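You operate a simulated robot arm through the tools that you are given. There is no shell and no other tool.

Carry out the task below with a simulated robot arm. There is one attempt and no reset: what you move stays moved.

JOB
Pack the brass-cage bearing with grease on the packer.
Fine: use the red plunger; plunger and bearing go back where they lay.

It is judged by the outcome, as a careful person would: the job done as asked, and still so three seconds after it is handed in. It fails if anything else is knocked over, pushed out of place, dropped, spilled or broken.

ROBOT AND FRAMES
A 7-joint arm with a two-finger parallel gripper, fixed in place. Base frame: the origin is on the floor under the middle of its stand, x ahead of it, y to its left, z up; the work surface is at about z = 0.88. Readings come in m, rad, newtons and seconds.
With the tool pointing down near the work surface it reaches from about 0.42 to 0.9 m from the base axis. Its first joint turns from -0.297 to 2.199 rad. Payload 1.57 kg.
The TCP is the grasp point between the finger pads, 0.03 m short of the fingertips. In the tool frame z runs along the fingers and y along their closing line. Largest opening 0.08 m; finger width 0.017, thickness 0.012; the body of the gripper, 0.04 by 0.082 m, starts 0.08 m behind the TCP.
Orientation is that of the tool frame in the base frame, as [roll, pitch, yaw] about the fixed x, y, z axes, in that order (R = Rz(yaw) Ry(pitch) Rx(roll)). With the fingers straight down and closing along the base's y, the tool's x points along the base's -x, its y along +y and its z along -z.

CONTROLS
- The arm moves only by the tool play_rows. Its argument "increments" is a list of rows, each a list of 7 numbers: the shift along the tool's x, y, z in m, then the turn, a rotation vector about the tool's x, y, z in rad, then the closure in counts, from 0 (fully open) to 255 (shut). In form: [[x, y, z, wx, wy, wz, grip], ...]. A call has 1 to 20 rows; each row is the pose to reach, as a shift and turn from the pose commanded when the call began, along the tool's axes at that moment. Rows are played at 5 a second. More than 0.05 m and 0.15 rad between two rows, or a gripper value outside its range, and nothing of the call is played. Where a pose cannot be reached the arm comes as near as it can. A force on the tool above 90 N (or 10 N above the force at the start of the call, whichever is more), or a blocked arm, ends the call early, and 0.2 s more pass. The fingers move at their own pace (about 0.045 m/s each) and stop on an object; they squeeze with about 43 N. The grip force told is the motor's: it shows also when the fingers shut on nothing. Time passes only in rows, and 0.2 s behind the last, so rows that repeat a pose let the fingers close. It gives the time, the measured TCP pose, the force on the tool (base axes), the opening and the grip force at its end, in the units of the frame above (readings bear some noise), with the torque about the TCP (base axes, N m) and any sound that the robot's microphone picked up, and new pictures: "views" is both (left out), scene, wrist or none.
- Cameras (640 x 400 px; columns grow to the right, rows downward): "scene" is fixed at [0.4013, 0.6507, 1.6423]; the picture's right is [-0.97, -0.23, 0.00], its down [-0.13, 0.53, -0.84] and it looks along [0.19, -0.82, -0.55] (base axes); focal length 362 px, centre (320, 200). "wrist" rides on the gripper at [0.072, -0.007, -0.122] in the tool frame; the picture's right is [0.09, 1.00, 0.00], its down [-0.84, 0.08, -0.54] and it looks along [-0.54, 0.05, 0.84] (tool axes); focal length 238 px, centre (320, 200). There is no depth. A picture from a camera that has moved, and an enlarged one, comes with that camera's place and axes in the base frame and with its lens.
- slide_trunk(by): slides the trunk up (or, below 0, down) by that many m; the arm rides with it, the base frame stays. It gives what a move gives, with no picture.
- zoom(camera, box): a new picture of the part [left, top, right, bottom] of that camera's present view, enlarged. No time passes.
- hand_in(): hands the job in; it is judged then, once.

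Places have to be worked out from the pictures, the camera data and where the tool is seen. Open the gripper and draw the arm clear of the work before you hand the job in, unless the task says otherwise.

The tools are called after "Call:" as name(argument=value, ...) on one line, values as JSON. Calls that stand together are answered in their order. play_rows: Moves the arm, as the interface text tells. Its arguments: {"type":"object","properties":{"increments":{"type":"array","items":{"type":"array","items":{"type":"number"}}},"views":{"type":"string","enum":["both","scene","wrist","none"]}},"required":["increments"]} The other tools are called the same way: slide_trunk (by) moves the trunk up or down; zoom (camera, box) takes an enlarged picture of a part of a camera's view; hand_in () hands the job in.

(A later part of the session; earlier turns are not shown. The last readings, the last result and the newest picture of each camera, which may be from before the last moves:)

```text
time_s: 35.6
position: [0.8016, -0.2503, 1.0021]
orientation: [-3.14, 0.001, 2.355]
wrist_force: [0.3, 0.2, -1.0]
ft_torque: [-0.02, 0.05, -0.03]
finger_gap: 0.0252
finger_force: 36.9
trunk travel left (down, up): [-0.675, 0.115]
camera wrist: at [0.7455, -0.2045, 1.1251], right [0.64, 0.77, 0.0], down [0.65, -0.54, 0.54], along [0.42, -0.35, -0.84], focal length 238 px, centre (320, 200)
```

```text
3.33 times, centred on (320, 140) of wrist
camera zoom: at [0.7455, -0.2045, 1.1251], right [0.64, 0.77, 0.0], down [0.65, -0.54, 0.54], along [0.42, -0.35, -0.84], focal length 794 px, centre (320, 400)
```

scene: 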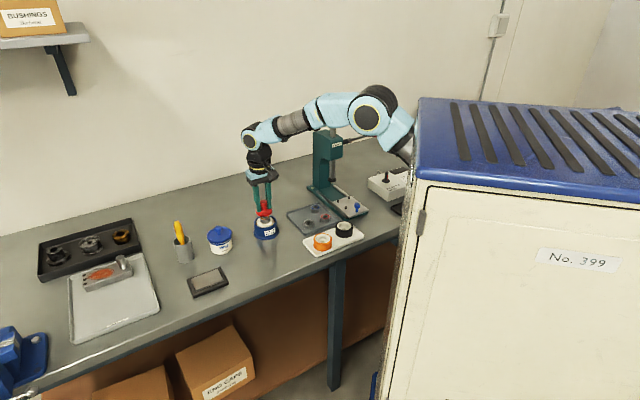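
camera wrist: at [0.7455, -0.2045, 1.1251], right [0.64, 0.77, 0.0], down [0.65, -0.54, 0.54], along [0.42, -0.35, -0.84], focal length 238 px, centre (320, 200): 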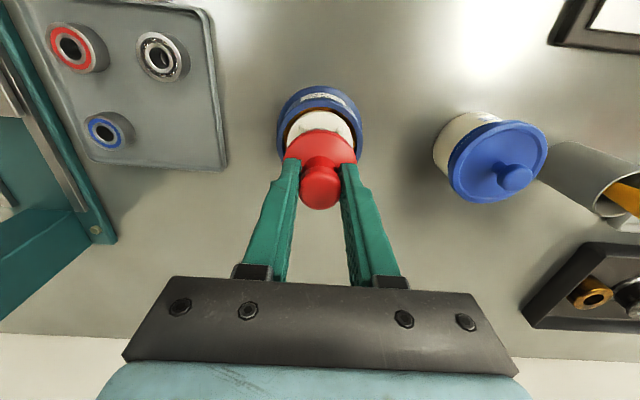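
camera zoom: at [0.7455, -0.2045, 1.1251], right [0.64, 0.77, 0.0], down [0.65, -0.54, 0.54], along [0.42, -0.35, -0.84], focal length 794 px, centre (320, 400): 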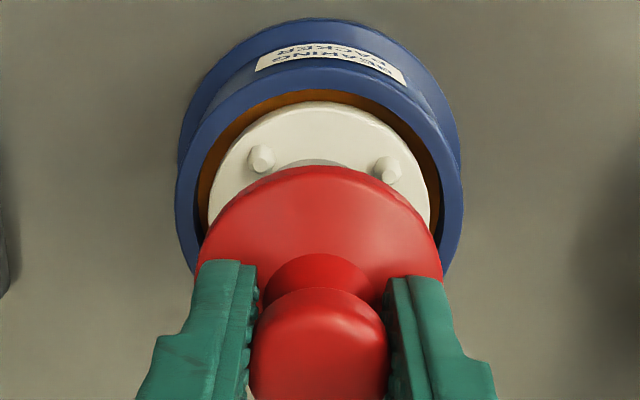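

The bearing now shows an amber grease ring between its races, so it is packed, and the disc has come back up. I lift the plunger clear and carry it back to above its resting place.

Call:
play_rows(increments=[[0, 0, -0.02, 0, 0, 0, 255], [0.005, 0, -0.045, 0, 0, 0, 255], [0.03, 0.002, -0.058, 0, 0, 0, 255], [0.065, 0.005, -0.058, 0, 0, 0, 255], [0.1, 0.008, -0.058, 0, 0, 0, 255], [0.13, 0.011, -0.058, 0, 0, 0, 255], [0.1427, 0.0122, -0.058, 0, 0, 0, 255], [0.1427, 0.0122, -0.04, 0, 0, 0, 255], [0.1427, 0.0122, -0.01, 0, 0, 0, 255], [0.1427, 0.0122, 0.02, 0, 0, 0, 255], [0.1427, 0.0122, 0.05, 0, 0, 0, 255], [0.1427, 0.0122, 0.05, 0, 0, 0, 255]])

Call:
zoom(camera="scene", box=[260, 220, 310, 270])

Call:
zoom(camera="wrist", box=[260, 110, 380, 210])

Call:
zoom(camera="scene", box=[247, 200, 283, 240])

```text
time_s: 38.2
position: [0.7083, -0.1397, 0.9527]
orientation: [3.141, 0.0, 2.356]
wrist_force: [-0.4, 0.3, 0.3]
ft_torque: [0.02, -0.01, -0.02]
finger_gap: 0.025
finger_force: 36.2
trunk travel left (down, up): [-0.675, 0.115]
camera wrist: at [0.6516, -0.0943, 1.0754], right [0.64, 0.77, 0.0], down [0.65, -0.54, 0.54], along [0.42, -0.35, -0.84], focal length 238 px, centre (320, 200)
```

scene: 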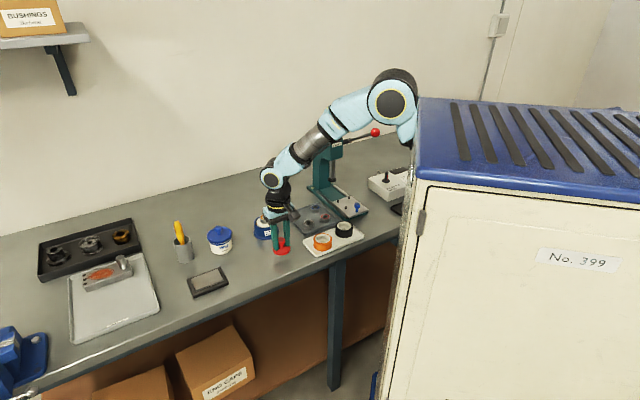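
wrist: 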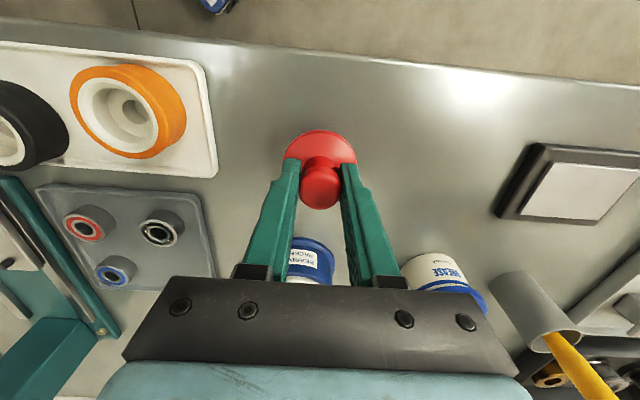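

```text
8.00 times, centred on (285, 245) of scene
camera zoom: at [0.4013, 0.6507, 1.6423], right [-0.97, -0.23, 0.0], down [-0.13, 0.53, -0.84], along [0.19, -0.82, -0.55], focal length 2897 px, centre (600, -160)
```

zoom: 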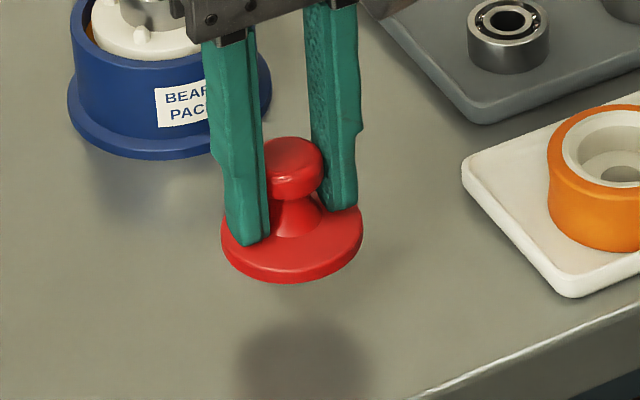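

```text
4.00 times, centred on (320, 160) of wrist
camera zoom: at [0.6516, -0.0943, 1.0754], right [0.64, 0.77, 0.0], down [0.65, -0.54, 0.54], along [0.42, -0.35, -0.84], focal length 953 px, centre (320, 360)
```

zoom: 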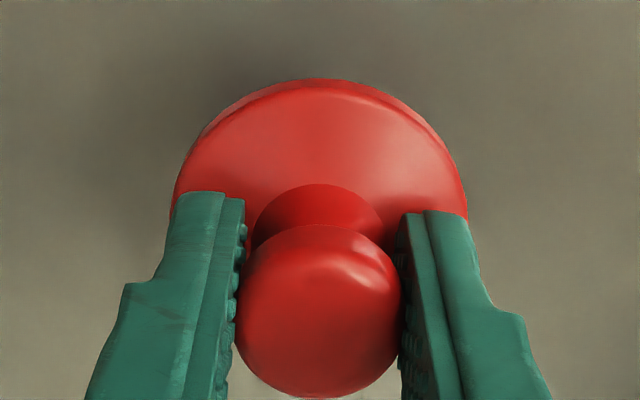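

```text
10.00 times, centred on (265, 220) of scene
camera zoom: at [0.4013, 0.6507, 1.6423], right [-0.97, -0.23, 0.0], down [-0.13, 0.53, -0.84], along [0.19, -0.82, -0.55], focal length 3621 px, centre (870, 0)
```

zoom: 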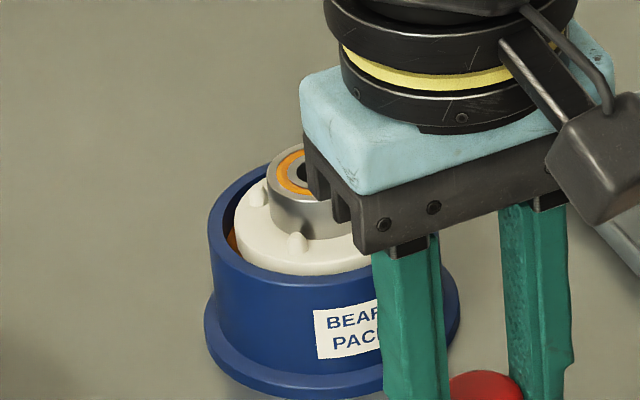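

Back over its spot with the TCP at (0.7075, -0.1403), matching the pick-up pose; the flange underside is about 30 mm above the bench. I lower it gently until it touches.

Call:
play_rows(increments=[[0, 0, 0.01, 0, 0, 0, 255], [0, 0, 0.02, 0, 0, 0, 255], [0, 0, 0.025, 0, 0, 0, 255], [0, 0, 0.027, 0, 0, 0, 255], [0, 0, 0.029, 0, 0, 0, 255], [0, 0, 0.029, 0, 0, 0, 255]], views="none")

Call:
zoom(camera="scene", box=[260, 220, 310, 270])

```text
time_s: 39.6
position: [0.7082, -0.1403, 0.9232]
orientation: [3.14, -0.001, 2.357]
wrist_force: [0.3, -0.9, 0.0]
ft_torque: [0.02, -0.01, 0.0]
finger_gap: 0.0252
finger_force: 36.7
trunk travel left (down, up): [-0.675, 0.115]
```

```text
8.00 times, centred on (285, 245) of scene
camera zoom: at [0.4013, 0.6507, 1.6423], right [-0.97, -0.23, 0.0], down [-0.13, 0.53, -0.84], along [0.19, -0.82, -0.55], focal length 2897 px, centre (600, -160)
```

zoom: 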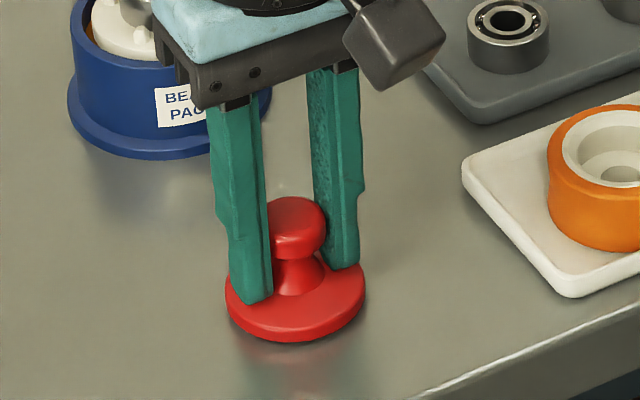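

The flange is about 3 mm above the bench and about 1 mm toward +x of its original place. I nudge it back and lower to contact.

Call:
play_rows(increments=[[0.0006, -0.0008, 0.001, 0, 0, 0, 255], [0.0006, -0.0008, 0.002, 0, 0, 0, 255], [0.0006, -0.0008, 0.003, 0, 0, 0, 255], [0.0006, -0.0008, 0.0038, 0, 0, 0, 255], [0.0006, -0.0008, 0.0038, 0, 0, 0, 255]], views="none")

Call:
zoom(camera="scene", box=[260, 220, 310, 270])

```text
time_s: 40.8
position: [0.7094, -0.1407, 0.922]
orientation: [3.141, 0.004, 2.357]
wrist_force: [-2.6, -0.7, 20.8]
ft_torque: [-0.01, 0.01, 0.01]
finger_gap: 0.0252
finger_force: 36.4
trunk travel left (down, up): [-0.675, 0.115]
```

```text
8.00 times, centred on (285, 245) of scene
camera zoom: at [0.4013, 0.6507, 1.6423], right [-0.97, -0.23, 0.0], down [-0.13, 0.53, -0.84], along [0.19, -0.82, -0.55], focal length 2897 px, centre (600, -160)
```

zoom: 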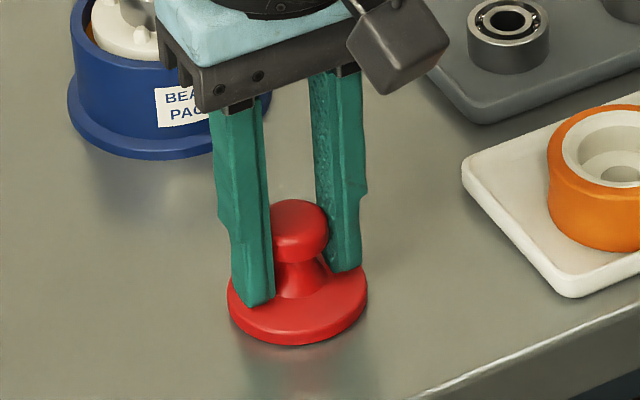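

It's down (21 N contact) and level; by the scene view it is about 1.5 mm short toward +y of the original spot. I ease up, shift by that amount, set down, and release.

Call:
play_rows(increments=[[0, 0, -0.003, 0, 0, 0, 255], [0.001, 0.001, -0.003, 0, 0, 0, 255], [0.001, 0.001, -0.003, 0, 0, 0, 255], [0.001, 0.001, -0.0018, 0, 0, 0, 255], [0.001, 0.001, -0.0012, 0, 0, 0, 255], [0.001, 0.001, -0.0012, 0, 0, 0, 255]], views="none")

Call:
zoom(camera="scene", box=[260, 220, 310, 270])

```text
time_s: 42.2
position: [0.7074, -0.1397, 0.9203]
orientation: [3.14, 0.001, 2.356]
wrist_force: [-1.4, -4.8, 21.8]
ft_torque: [-0.22, 0.0, 0.0]
finger_gap: 0.0252
finger_force: 37.1
trunk travel left (down, up): [-0.675, 0.115]
```

```text
8.00 times, centred on (285, 245) of scene
camera zoom: at [0.4013, 0.6507, 1.6423], right [-0.97, -0.23, 0.0], down [-0.13, 0.53, -0.84], along [0.19, -0.82, -0.55], focal length 2897 px, centre (600, -160)
```

zoom: 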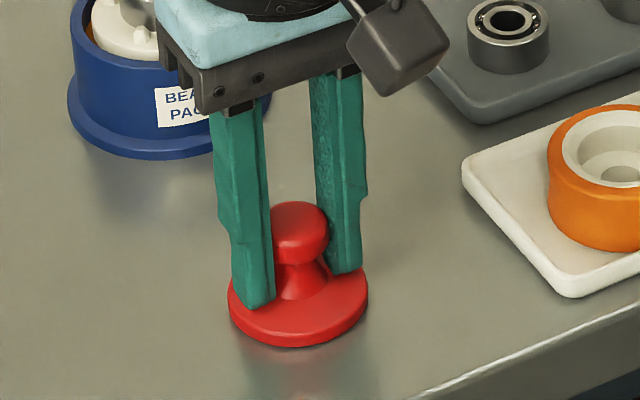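

The plunger now matches its original outline in the scene view. I relieve the pressure, open the fingers and rise straight up.

Call:
play_rows(increments=[[0, 0, -0.0015, 0, 0, 0, 255], [0, 0, -0.0015, 0, 0, 0, 180], [0, 0, -0.0015, 0, 0, 0, 110], [0, 0, -0.0015, 0, 0, 0, 80], [0, 0, -0.0015, 0, 0, 0, 80], [0, 0, -0.015, 0, 0, 0, 80], [0, 0, -0.045, 0, 0, 0, 80], [0, 0, -0.085, 0, 0, 0, 80], [0, 0, -0.12, 0, 0, 0, 80], [0, 0, -0.12, 0, 0, 0, 80]])

Call:
zoom(camera="scene", box=[260, 220, 310, 270])

Call:
zoom(camera="wrist", box=[220, 90, 400, 270])

```text
time_s: 44.4
position: [0.7091, -0.139, 1.0414]
orientation: [-3.141, 0.0, 2.357]
wrist_force: [0.4, -0.1, 0.0]
ft_torque: [0.0, -0.01, 0.01]
finger_gap: 0.055
finger_force: 0.1
trunk travel left (down, up): [-0.675, 0.115]
camera wrist: at [0.6527, -0.0922, 1.1635], right [0.64, 0.77, 0.0], down [0.65, -0.54, 0.54], along [0.42, -0.35, -0.84], focal length 238 px, centre (320, 200)
```

scene: 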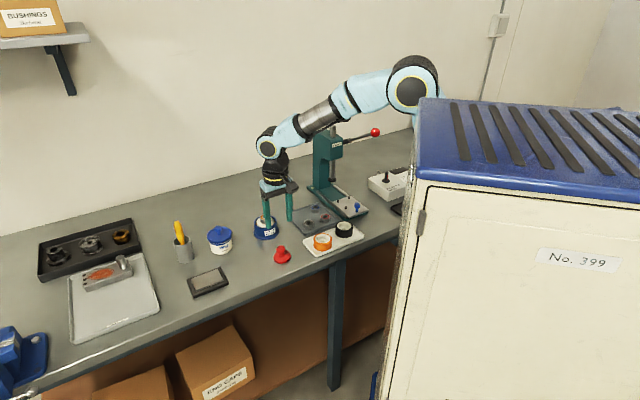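
wrist: 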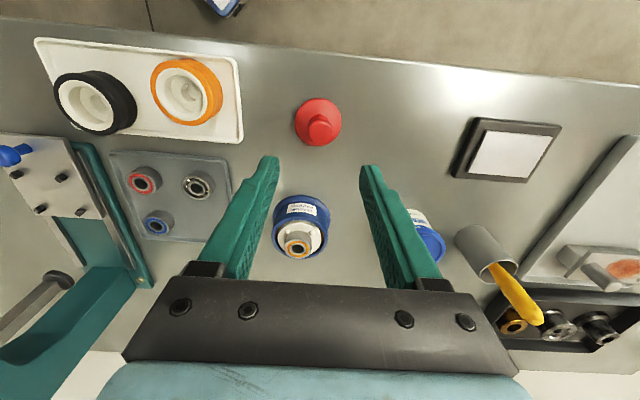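

```text
8.00 times, centred on (285, 245) of scene
camera zoom: at [0.4013, 0.6507, 1.6423], right [-0.97, -0.23, 0.0], down [-0.13, 0.53, -0.84], along [0.19, -0.82, -0.55], focal length 2897 px, centre (600, -160)
```

zoom: 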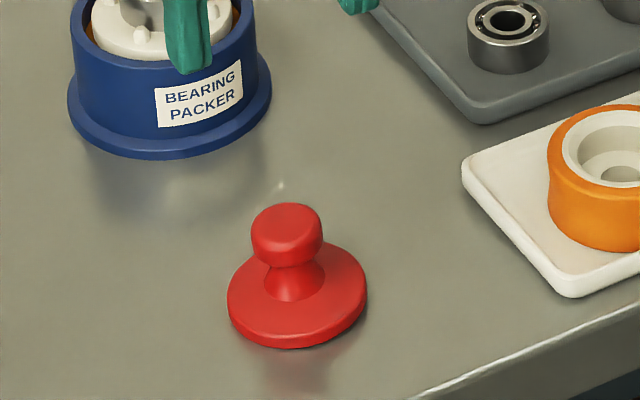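

```text
2.22 times, centred on (310, 180) of wrist
camera zoom: at [0.6527, -0.0922, 1.1635], right [0.64, 0.77, 0.0], down [0.65, -0.54, 0.54], along [0.42, -0.35, -0.84], focal length 530 px, centre (342, 244)
```

zoom: 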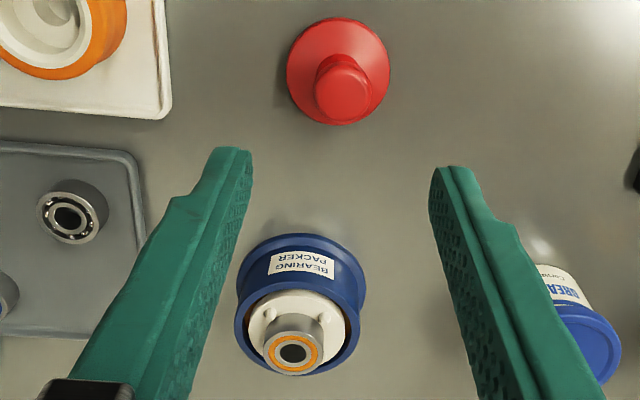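

The plunger looks slightly leaned after release. I zoom in to check whether it is flat.

Call:
zoom(camera="scene", box=[268, 238, 298, 268])

Call:
zoom(camera="wrist", box=[270, 70, 370, 170])

```text
13.33 times, centred on (283, 253) of scene
camera zoom: at [0.4013, 0.6507, 1.6423], right [-0.97, -0.23, 0.0], down [-0.13, 0.53, -0.84], along [0.19, -0.82, -0.55], focal length 4828 px, centre (813, -507)
```

zoom: 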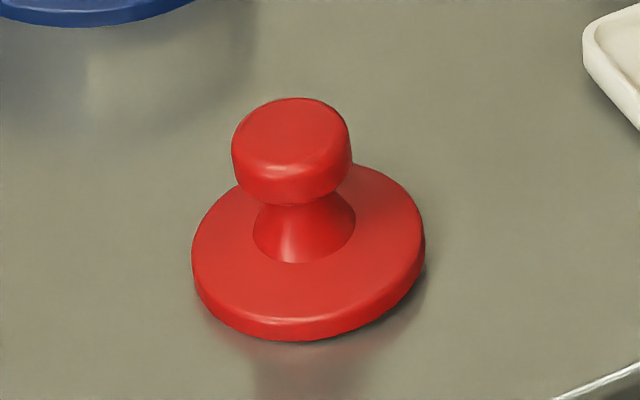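

```text
4.00 times, centred on (320, 120) of wrist
camera zoom: at [0.6527, -0.0922, 1.1635], right [0.64, 0.77, 0.0], down [0.65, -0.54, 0.54], along [0.42, -0.35, -0.84], focal length 953 px, centre (320, 520)
```

zoom: 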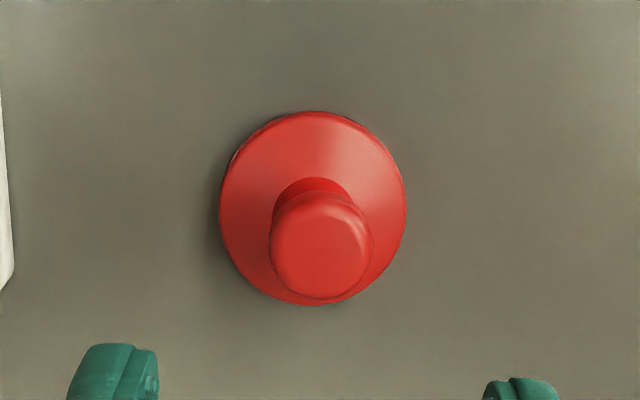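

The plunger seems a few degrees off level. I let a second pass without moving, to see whether it is rocking or settled.

Call:
play_rows(increments=[[0, 0, 0, 0, 0, 0, 80], [0, 0, 0, 0, 0, 0, 80], [0, 0, 0, 0, 0, 0, 80], [0, 0, 0, 0, 0, 0, 80]], views="none")

Call:
zoom(camera="scene", box=[268, 238, 298, 268])

Call:
zoom(camera="scene", box=[260, 220, 310, 270])

```text
time_s: 45.4
position: [0.7088, -0.1377, 1.0405]
orientation: [3.141, 0.0, 2.355]
wrist_force: [0.3, 0.4, -1.0]
ft_torque: [0.01, -0.03, -0.04]
finger_gap: 0.0552
finger_force: 0.1
trunk travel left (down, up): [-0.675, 0.115]
```

```text
13.33 times, centred on (283, 253) of scene
camera zoom: at [0.4013, 0.6507, 1.6423], right [-0.97, -0.23, 0.0], down [-0.13, 0.53, -0.84], along [0.19, -0.82, -0.55], focal length 4828 px, centre (813, -507)
```

zoom: 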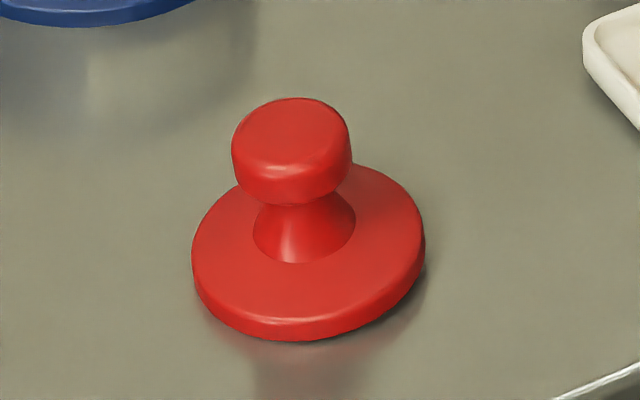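

```text
8.00 times, centred on (285, 245) of scene
camera zoom: at [0.4013, 0.6507, 1.6423], right [-0.97, -0.23, 0.0], down [-0.13, 0.53, -0.84], along [0.19, -0.82, -0.55], focal length 2897 px, centre (600, -160)
```

zoom: 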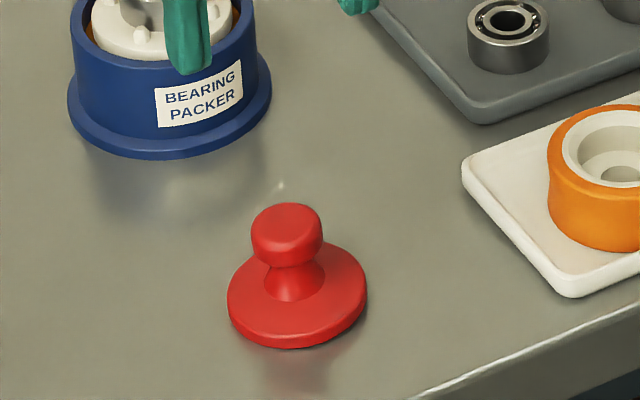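

It is static, leaning about 4° along the closing line. I zoom hard on its lower edge to see how it rests.

Call:
zoom(camera="scene", box=[272, 250, 296, 266])

Call:
zoom(camera="scene", box=[284, 248, 298, 262])

```text
16.00 times, centred on (284, 258) of scene
camera zoom: at [0.4013, 0.6507, 1.6423], right [-0.97, -0.23, 0.0], down [-0.13, 0.53, -0.84], along [0.19, -0.82, -0.55], focal length 5794 px, centre (896, -728)
```

zoom: 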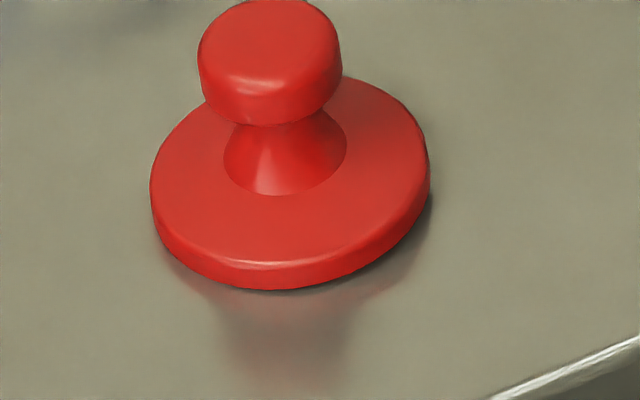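

```text
16.00 times, centred on (291, 255) of scene
camera zoom: at [0.4013, 0.6507, 1.6423], right [-0.97, -0.23, 0.0], down [-0.13, 0.53, -0.84], along [0.19, -0.82, -0.55], focal length 5794 px, centre (784, -680)
```

zoom: 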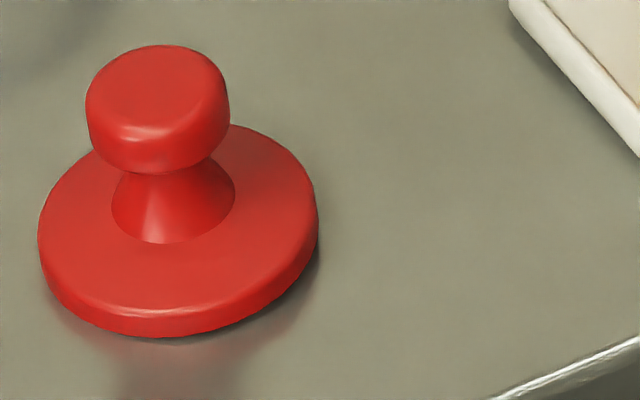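

The plunger rests steadily on its spot with a slight lean, apparently on a small nose under the flange; I'll come back to that. First the bearing: I move above the packer to pick it up.

Call:
play_rows(increments=[[-0.02, -0.002, -0.01, 0, 0, 0, 85], [-0.055, -0.005, -0.01, 0, 0, 0, 85], [-0.09, -0.008, -0.01, 0, 0, 0, 85], [-0.125, -0.011, 0.0, 0, 0, 0, 90], [-0.1471, -0.0131, 0.02, 0, 0, 0, 90], [-0.1471, -0.0131, 0.03, 0, 0, 0, 90], [-0.1471, -0.0131, 0.03, 0, 0, 0, 90], [-0.1471, -0.0131, 0.03, 0, 0, 0, 90]])

Call:
zoom(camera="wrist", box=[260, 80, 380, 180])

Call:
zoom(camera="scene", box=[253, 208, 277, 232])

Call:
zoom(camera="scene", box=[260, 220, 310, 270])

```text
time_s: 47.2
position: [0.8015, -0.2508, 1.0094]
orientation: [-3.141, 0.0, 2.356]
wrist_force: [-0.7, 0.2, 0.0]
ft_torque: [0.0, -0.02, -0.03]
finger_gap: 0.0517
finger_force: 0.1
trunk travel left (down, up): [-0.675, 0.115]
camera wrist: at [0.7454, -0.2043, 1.1321], right [0.64, 0.77, 0.0], down [0.65, -0.54, 0.54], along [0.42, -0.35, -0.84], focal length 238 px, centre (320, 200)
```

scene: 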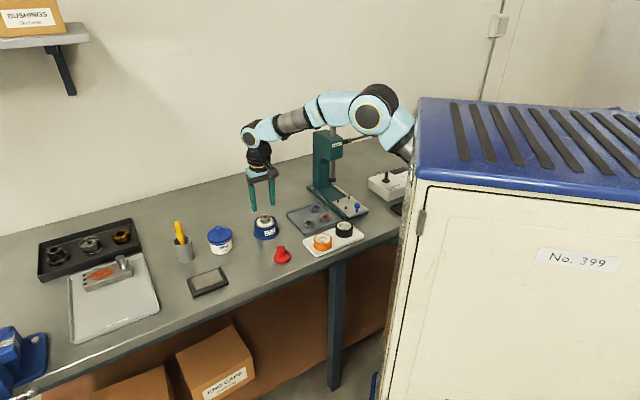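
wrist: 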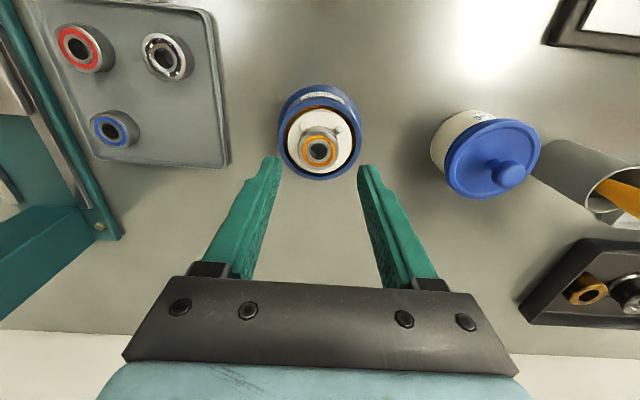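

```text
4.00 times, centred on (320, 130) of wrist
camera zoom: at [0.7454, -0.2043, 1.1321], right [0.64, 0.77, 0.0], down [0.65, -0.54, 0.54], along [0.42, -0.35, -0.84], focal length 953 px, centre (320, 480)
```

zoom: 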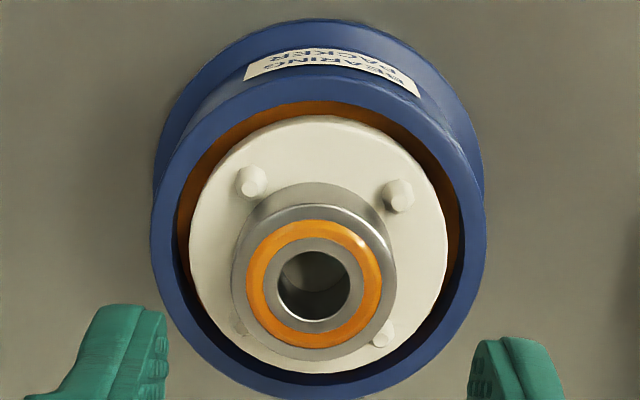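

```text
16.00 times, centred on (265, 220) of scene
camera zoom: at [0.4013, 0.6507, 1.6423], right [-0.97, -0.23, 0.0], down [-0.13, 0.53, -0.84], along [0.19, -0.82, -0.55], focal length 5794 px, centre (1200, -120)
```

zoom: 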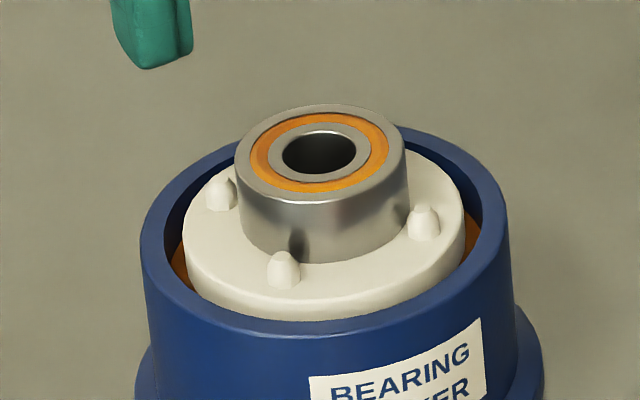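

```text
8.00 times, centred on (285, 245) of scene
camera zoom: at [0.4013, 0.6507, 1.6423], right [-0.97, -0.23, 0.0], down [-0.13, 0.53, -0.84], along [0.19, -0.82, -0.55], focal length 2897 px, centre (600, -160)
```

zoom: 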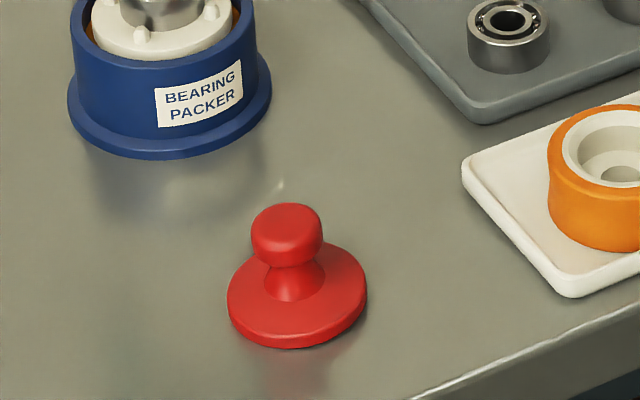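

Grease fills the whole ring between the races. The bearing is at about (0.8018, -0.253); I shift (-2.2, -1.5) mm in tool axes and come down to z≈0.975 for a recheck.

Call:
play_rows(increments=[[-0.002, -0.0014, 0.005, 0, 0, 0, 90], [-0.002, -0.0014, 0.02, 0, 0, 0, 90], [-0.002, -0.0014, 0.033, 0, 0, 0, 90], [-0.002, -0.0014, 0.033, 0, 0, 0, 90], [-0.002, -0.0014, 0.033, 0, 0, 0, 90]], views="wrist")

Call:
zoom(camera="wrist", box=[260, 100, 380, 200])

Call:
zoom(camera="scene", box=[247, 195, 283, 235])

```text
time_s: 48.4
position: [0.8041, -0.2536, 0.9775]
orientation: [3.141, 0.001, 2.356]
wrist_force: [-0.2, 0.2, -0.9]
ft_torque: [0.03, -0.02, -0.03]
finger_gap: 0.0519
finger_force: 0.1
trunk travel left (down, up): [-0.675, 0.115]
camera wrist: at [0.7471, -0.2087, 1.1006], right [0.64, 0.77, 0.0], down [0.65, -0.54, 0.54], along [0.42, -0.35, -0.84], focal length 238 px, centre (320, 200)
```

wrist: 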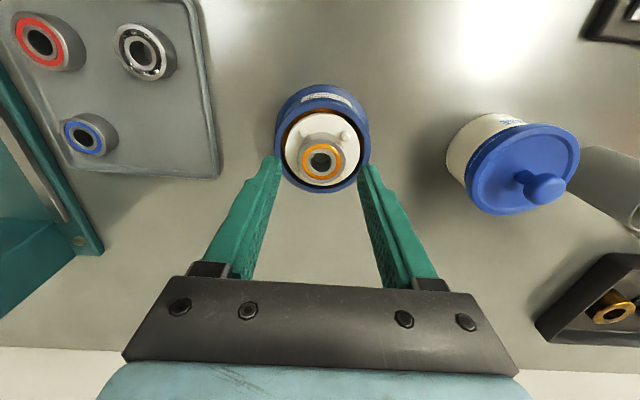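

```text
4.00 times, centred on (320, 150) of wrist
camera zoom: at [0.7471, -0.2087, 1.1006], right [0.64, 0.77, 0.0], down [0.65, -0.54, 0.54], along [0.42, -0.35, -0.84], focal length 953 px, centre (320, 400)
```

zoom: 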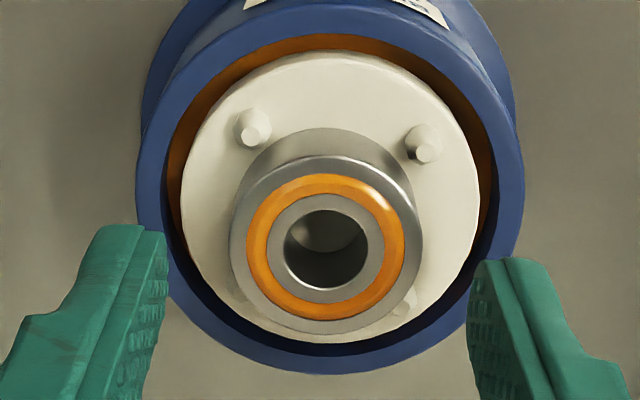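

```text
10.00 times, centred on (265, 215) of scene
camera zoom: at [0.4013, 0.6507, 1.6423], right [-0.97, -0.23, 0.0], down [-0.13, 0.53, -0.84], along [0.19, -0.82, -0.55], focal length 3621 px, centre (870, 50)
```

zoom: 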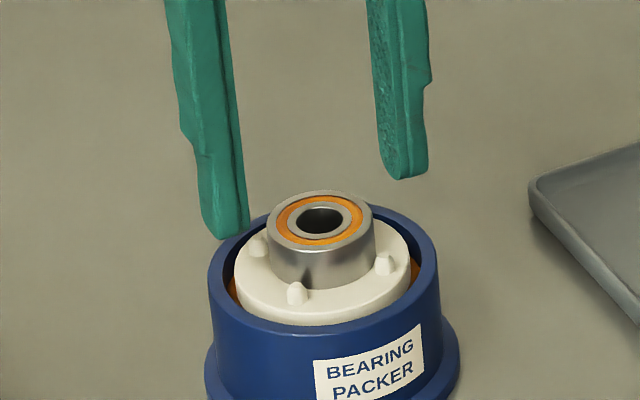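

Offset now (+1.5, +0.6) mm. I correct, descend to TCP z≈0.964 (tips 5 mm below the bearing's top, above the cup rim) and close.

Call:
play_rows(increments=[[0.0015, 0.0006, 0.004, 0, 0, 0, 90], [0.0015, 0.0006, 0.01, 0, 0, 0, 90], [0.0015, 0.0006, 0.0146, 0, 0, 0, 90], [0.0015, 0.0006, 0.0146, 0, 0, 0, 110], [0.0015, 0.0006, 0.0146, 0, 0, 0, 140], [0.0015, 0.0006, 0.0146, 0, 0, 0, 200], [0.0015, 0.0006, 0.0146, 0, 0, 0, 200], [0.0015, 0.0006, 0.0146, 0, 0, 0, 200]], views="wrist")

Call:
zoom(camera="wrist", box=[260, 110, 380, 210])

Call:
zoom(camera="scene", box=[253, 208, 277, 232])

```text
time_s: 50.2
position: [0.8028, -0.2526, 0.9625]
orientation: [3.14, -0.001, 2.357]
wrist_force: [-0.4, -1.0, 0.5]
ft_torque: [0.01, 0.01, 0.02]
finger_gap: 0.0333
finger_force: 39.0
trunk travel left (down, up): [-0.675, 0.115]
camera wrist: at [0.7467, -0.2076, 1.0854], right [0.64, 0.77, 0.0], down [0.65, -0.54, 0.54], along [0.42, -0.35, -0.84], focal length 238 px, centre (320, 200)
```

wrist: 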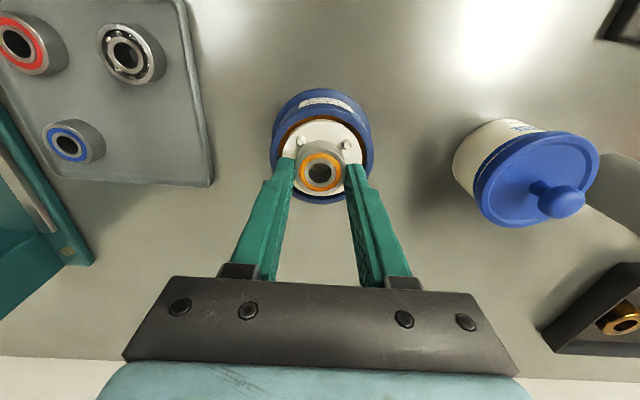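

```text
4.00 times, centred on (320, 160) of wrist
camera zoom: at [0.7467, -0.2076, 1.0854], right [0.64, 0.77, 0.0], down [0.65, -0.54, 0.54], along [0.42, -0.35, -0.84], focal length 953 px, centre (320, 360)
```

zoom: 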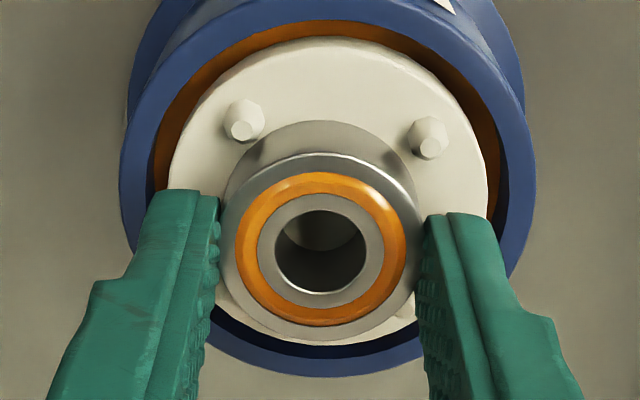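

```text
16.00 times, centred on (265, 220) of scene
camera zoom: at [0.4013, 0.6507, 1.6423], right [-0.97, -0.23, 0.0], down [-0.13, 0.53, -0.84], along [0.19, -0.82, -0.55], focal length 5794 px, centre (1200, -120)
```

zoom: 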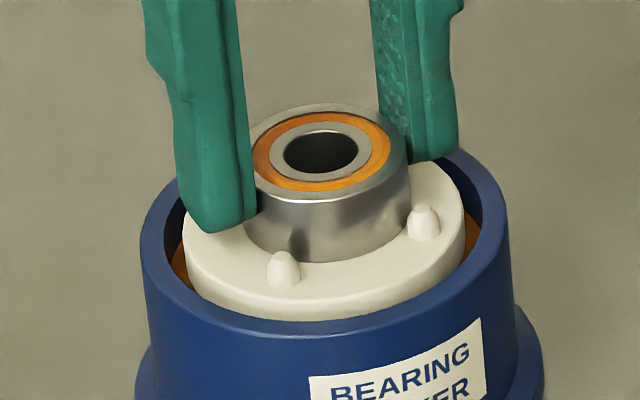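

The bearing is gripped as before (gap 0.0333 m). I lift it out and carry it back over its place on the tray, about (0.7174, -0.3588).

Call:
play_rows(increments=[[0, 0, -0.005, 0, 0, 0, 200], [0, 0, -0.015, 0, 0, 0, 200], [0, 0, -0.035, 0, 0, 0, 200], [-0.001, -0.01, -0.06, 0, 0, 0, 200], [-0.004, -0.04, -0.067, 0, 0, 0, 200], [-0.008, -0.075, -0.067, 0, 0, 0, 200], [-0.012, -0.11, -0.067, 0, 0, 0, 200], [-0.0147, -0.1342, -0.06, 0, 0, 0, 200], [-0.0147, -0.1342, -0.037, 0, 0, 0, 200], [-0.0147, -0.1342, -0.02, 0, 0, 0, 200], [-0.0147, -0.1342, 0.0, 0, 0, 0, 200], [-0.0147, -0.1342, 0.012, 0, 0, 0, 200], [-0.0147, -0.1342, 0.012, 0, 0, 0, 200]])

Call:
zoom(camera="wrist", box=[240, 110, 420, 230])

Call:
zoom(camera="scene", box=[285, 198, 345, 236])

```text
time_s: 53.0
position: [0.7148, -0.359, 0.9519]
orientation: [3.141, -0.001, 2.355]
wrist_force: [0.9, -0.2, 0.0]
ft_torque: [-0.03, 0.0, 0.04]
finger_gap: 0.0332
finger_force: 40.9
trunk travel left (down, up): [-0.675, 0.115]
camera wrist: at [0.6597, -0.3134, 1.0731], right [0.64, 0.77, 0.0], down [0.65, -0.54, 0.54], along [0.42, -0.35, -0.84], focal length 238 px, centre (320, 200)
```

scene: 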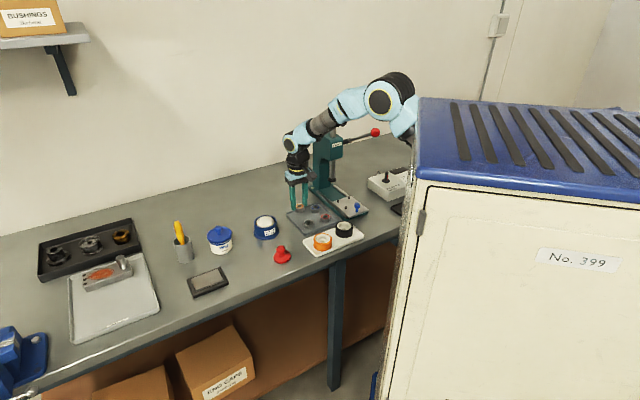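
wrist: 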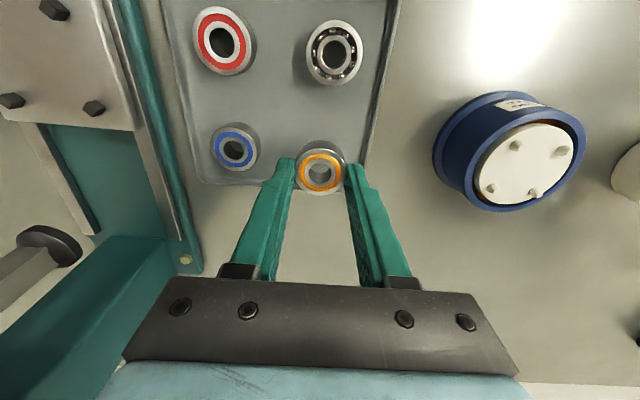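

```text
3.33 times, centred on (330, 170) of wrist
camera zoom: at [0.6597, -0.3134, 1.0731], right [0.64, 0.77, 0.0], down [0.65, -0.54, 0.54], along [0.42, -0.35, -0.84], focal length 794 px, centre (287, 300)
```

zoom: 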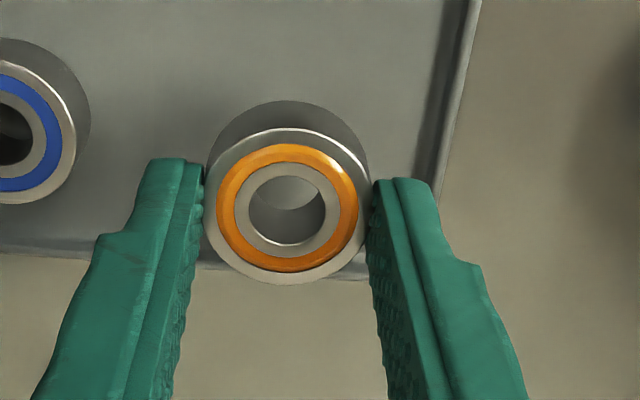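

```text
10.53 times, centred on (315, 217) of scene
camera zoom: at [0.4013, 0.6507, 1.6423], right [-0.97, -0.23, 0.0], down [-0.13, 0.53, -0.84], along [0.19, -0.82, -0.55], focal length 3812 px, centre (373, 21)
```

zoom: 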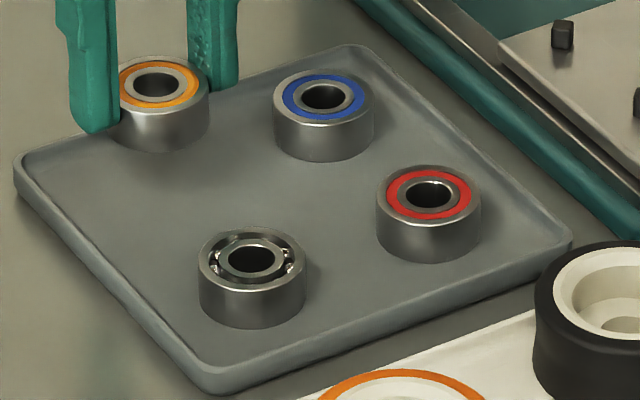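

The scene and camera data show the bearing about 2 mm short in +x of its old place. I shift (-1.1, +2.0) mm in tool axes and lower to about 1 cm above the tray floor for another look.

Call:
play_rows(increments=[[-0.0011, 0.002, 0.003, 0, 0, 0, 200], [-0.0011, 0.002, 0.01, 0, 0, 0, 200], [-0.0011, 0.002, 0.016, 0, 0, 0, 200], [-0.0011, 0.002, 0.016, 0, 0, 0, 200], [-0.0011, 0.002, 0.016, 0, 0, 0, 200]], views="wrist")

Call:
zoom(camera="wrist", box=[240, 110, 420, 230])

Call:
zoom(camera="scene", box=[285, 198, 345, 236])

```text
time_s: 54.2
position: [0.7188, -0.358, 0.9363]
orientation: [3.141, 0.001, 2.355]
wrist_force: [0.6, -0.1, -1.1]
ft_torque: [-0.03, 0.04, 0.0]
finger_gap: 0.0335
finger_force: 41.4
trunk travel left (down, up): [-0.675, 0.115]
camera wrist: at [0.6629, -0.3127, 1.0582], right [0.64, 0.77, 0.0], down [0.65, -0.54, 0.54], along [0.42, -0.35, -0.84], focal length 238 px, centre (320, 200)
```

wrist: 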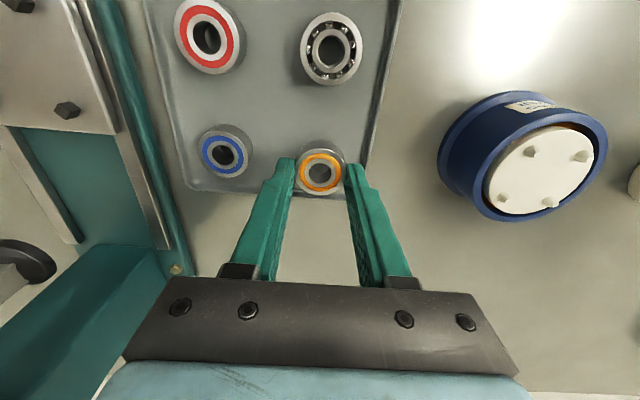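

```text
3.33 times, centred on (330, 170) of wrist
camera zoom: at [0.6629, -0.3127, 1.0582], right [0.64, 0.77, 0.0], down [0.65, -0.54, 0.54], along [0.42, -0.35, -0.84], focal length 794 px, centre (287, 300)
```

zoom: 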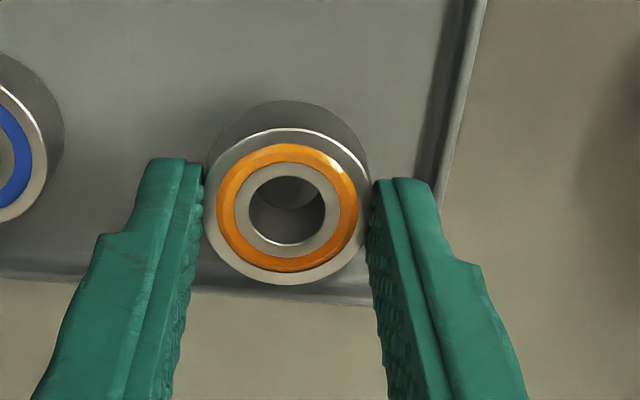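

```text
10.53 times, centred on (315, 217) of scene
camera zoom: at [0.4013, 0.6507, 1.6423], right [-0.97, -0.23, 0.0], down [-0.13, 0.53, -0.84], along [0.19, -0.82, -0.55], focal length 3812 px, centre (373, 21)
```

zoom: 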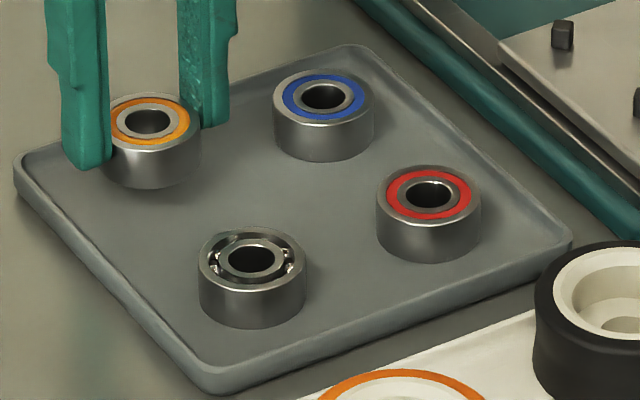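

Within about 1 mm of its old place now. I make a small (-0.8 mm x) correction and lower the last 13 mm to the tray floor, watching the force.

Call:
play_rows(increments=[[0.0006, -0.0005, 0.003, 0, 0, 0, 200], [0.0006, -0.0005, 0.007, 0, 0, 0, 200], [0.0006, -0.0005, 0.01, 0, 0, 0, 200], [0.0006, -0.0005, 0.012, 0, 0, 0, 200], [0.0006, -0.0005, 0.012, 0, 0, 0, 200]], views="none")

Call:
zoom(camera="scene", box=[285, 198, 345, 236])

Call:
zoom(camera="wrist", box=[240, 110, 420, 230])

```text
time_s: 55.4
position: [0.7178, -0.3583, 0.9226]
orientation: [3.141, 0.001, 2.358]
wrist_force: [0.1, 0.5, 0.2]
ft_torque: [-0.02, 0.01, 0.01]
finger_gap: 0.0333
finger_force: 41.0
trunk travel left (down, up): [-0.675, 0.115]
```

```text
10.53 times, centred on (315, 217) of scene
camera zoom: at [0.4013, 0.6507, 1.6423], right [-0.97, -0.23, 0.0], down [-0.13, 0.53, -0.84], along [0.19, -0.82, -0.55], focal length 3812 px, centre (373, 21)
```

zoom: 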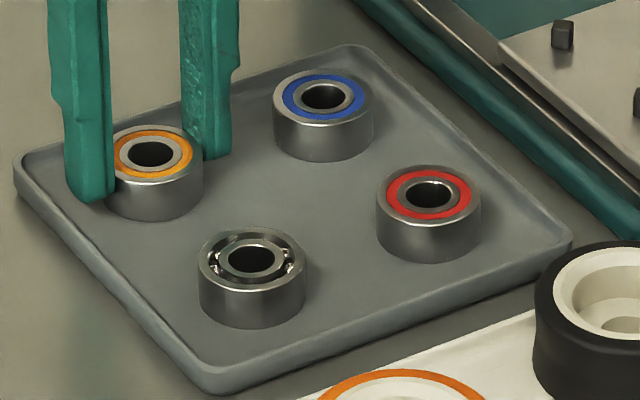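

```text
3.33 times, centred on (330, 170) of wrist
camera zoom: at [0.6623, -0.3124, 1.0452], right [0.64, 0.77, 0.0], down [0.65, -0.54, 0.54], along [0.42, -0.35, -0.84], focal length 794 px, centre (287, 300)
```

zoom: 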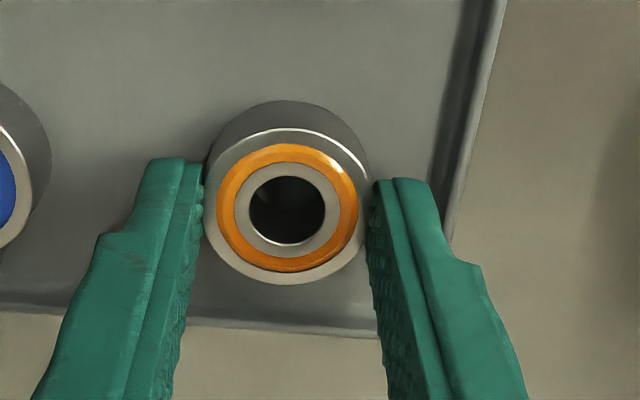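

It matches the original picture almost exactly, and is about to touch. I lower another 0.8 mm, open the fingers a little, then rise.

Call:
play_rows(increments=[[0, 0, 0.0004, 0, 0, 0, 200], [0, 0, 0.0009, 0, 0, 0, 200], [0, 0, 0.0009, 0, 0, 0, 200]], views="none")

Call:
zoom(camera="scene", box=[285, 198, 345, 236])

```text
time_s: 56.2
position: [0.719, -0.3577, 0.9215]
orientation: [3.14, 0.0, 2.357]
wrist_force: [-1.0, 0.0, 2.6]
ft_torque: [0.02, 0.04, -0.01]
finger_gap: 0.033
finger_force: 41.3
trunk travel left (down, up): [-0.675, 0.115]
```

```text
10.53 times, centred on (315, 217) of scene
camera zoom: at [0.4013, 0.6507, 1.6423], right [-0.97, -0.23, 0.0], down [-0.13, 0.53, -0.84], along [0.19, -0.82, -0.55], focal length 3812 px, centre (373, 21)
```

zoom: 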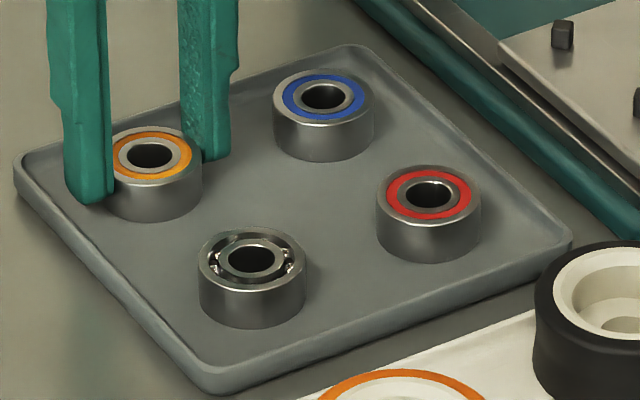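

Contact at about 3 N. The tips are barely above the tray rim, so I open only about 2 mm a side first, rise 4 mm, then open wider and go up.

Call:
play_rows(increments=[[0, 0, -0.0005, 0, 0, 0, 150], [0, 0, -0.0005, 0, 0, 0, 135], [0, 0, -0.0005, 0, 0, 0, 133], [0, 0, -0.0025, 0, 0, 0, 130], [0, 0, -0.005, 0, 0, 0, 120], [0, 0, -0.008, 0, 0, 0, 105], [0, 0, -0.02, 0, 0, 0, 100], [0, 0, -0.05, 0, 0, 0, 100], [0, 0, -0.09, 0, 0, 0, 100], [0, 0, -0.09, 0, 0, 0, 100]])

Call:
zoom(camera="scene", box=[285, 198, 345, 236])

Call:
zoom(camera="wrist", box=[240, 60, 420, 190])

Call:
zoom(camera="scene", box=[260, 220, 310, 270])

```text
time_s: 58.4
position: [0.7172, -0.3585, 1.0147]
orientation: [-3.141, 0.0, 2.358]
wrist_force: [0.5, 0.4, 0.2]
ft_torque: [-0.03, 0.03, -0.01]
finger_gap: 0.0489
finger_force: 0.1
trunk travel left (down, up): [-0.675, 0.115]
camera wrist: at [0.6621, -0.314, 1.1367], right [0.64, 0.77, 0.0], down [0.65, -0.54, 0.54], along [0.42, -0.35, -0.84], focal length 238 px, centre (320, 200)
```

scene: 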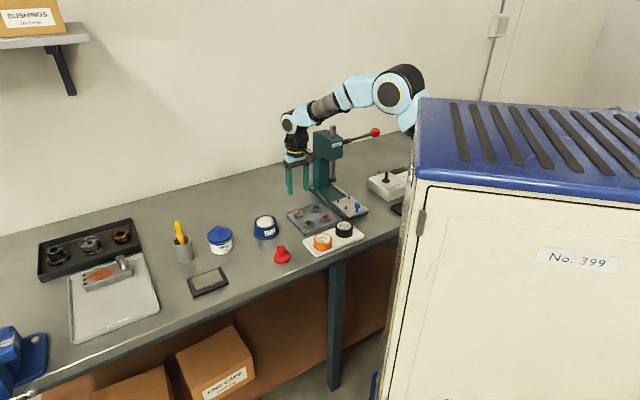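
wrist: 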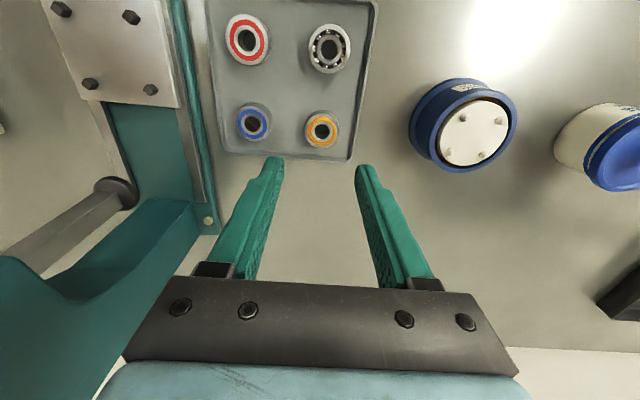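

```text
10.53 times, centred on (315, 217) of scene
camera zoom: at [0.4013, 0.6507, 1.6423], right [-0.97, -0.23, 0.0], down [-0.13, 0.53, -0.84], along [0.19, -0.82, -0.55], focal length 3812 px, centre (373, 21)
```

zoom: 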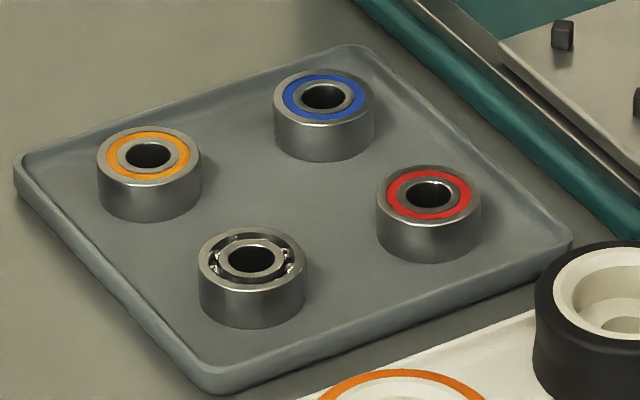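

```text
3.08 times, centred on (330, 125) of wrist
camera zoom: at [0.6621, -0.314, 1.1367], right [0.64, 0.77, 0.0], down [0.65, -0.54, 0.54], along [0.42, -0.35, -0.84], focal length 733 px, centre (289, 431)
```

zoom: 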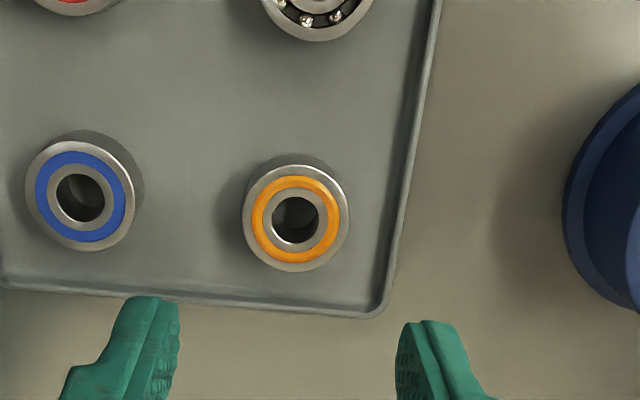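

```text
8.00 times, centred on (285, 245) of scene
camera zoom: at [0.4013, 0.6507, 1.6423], right [-0.97, -0.23, 0.0], down [-0.13, 0.53, -0.84], along [0.19, -0.82, -0.55], focal length 2897 px, centre (600, -160)
```

zoom: 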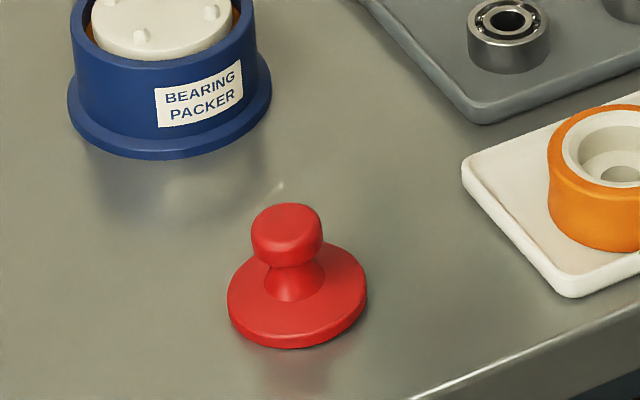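

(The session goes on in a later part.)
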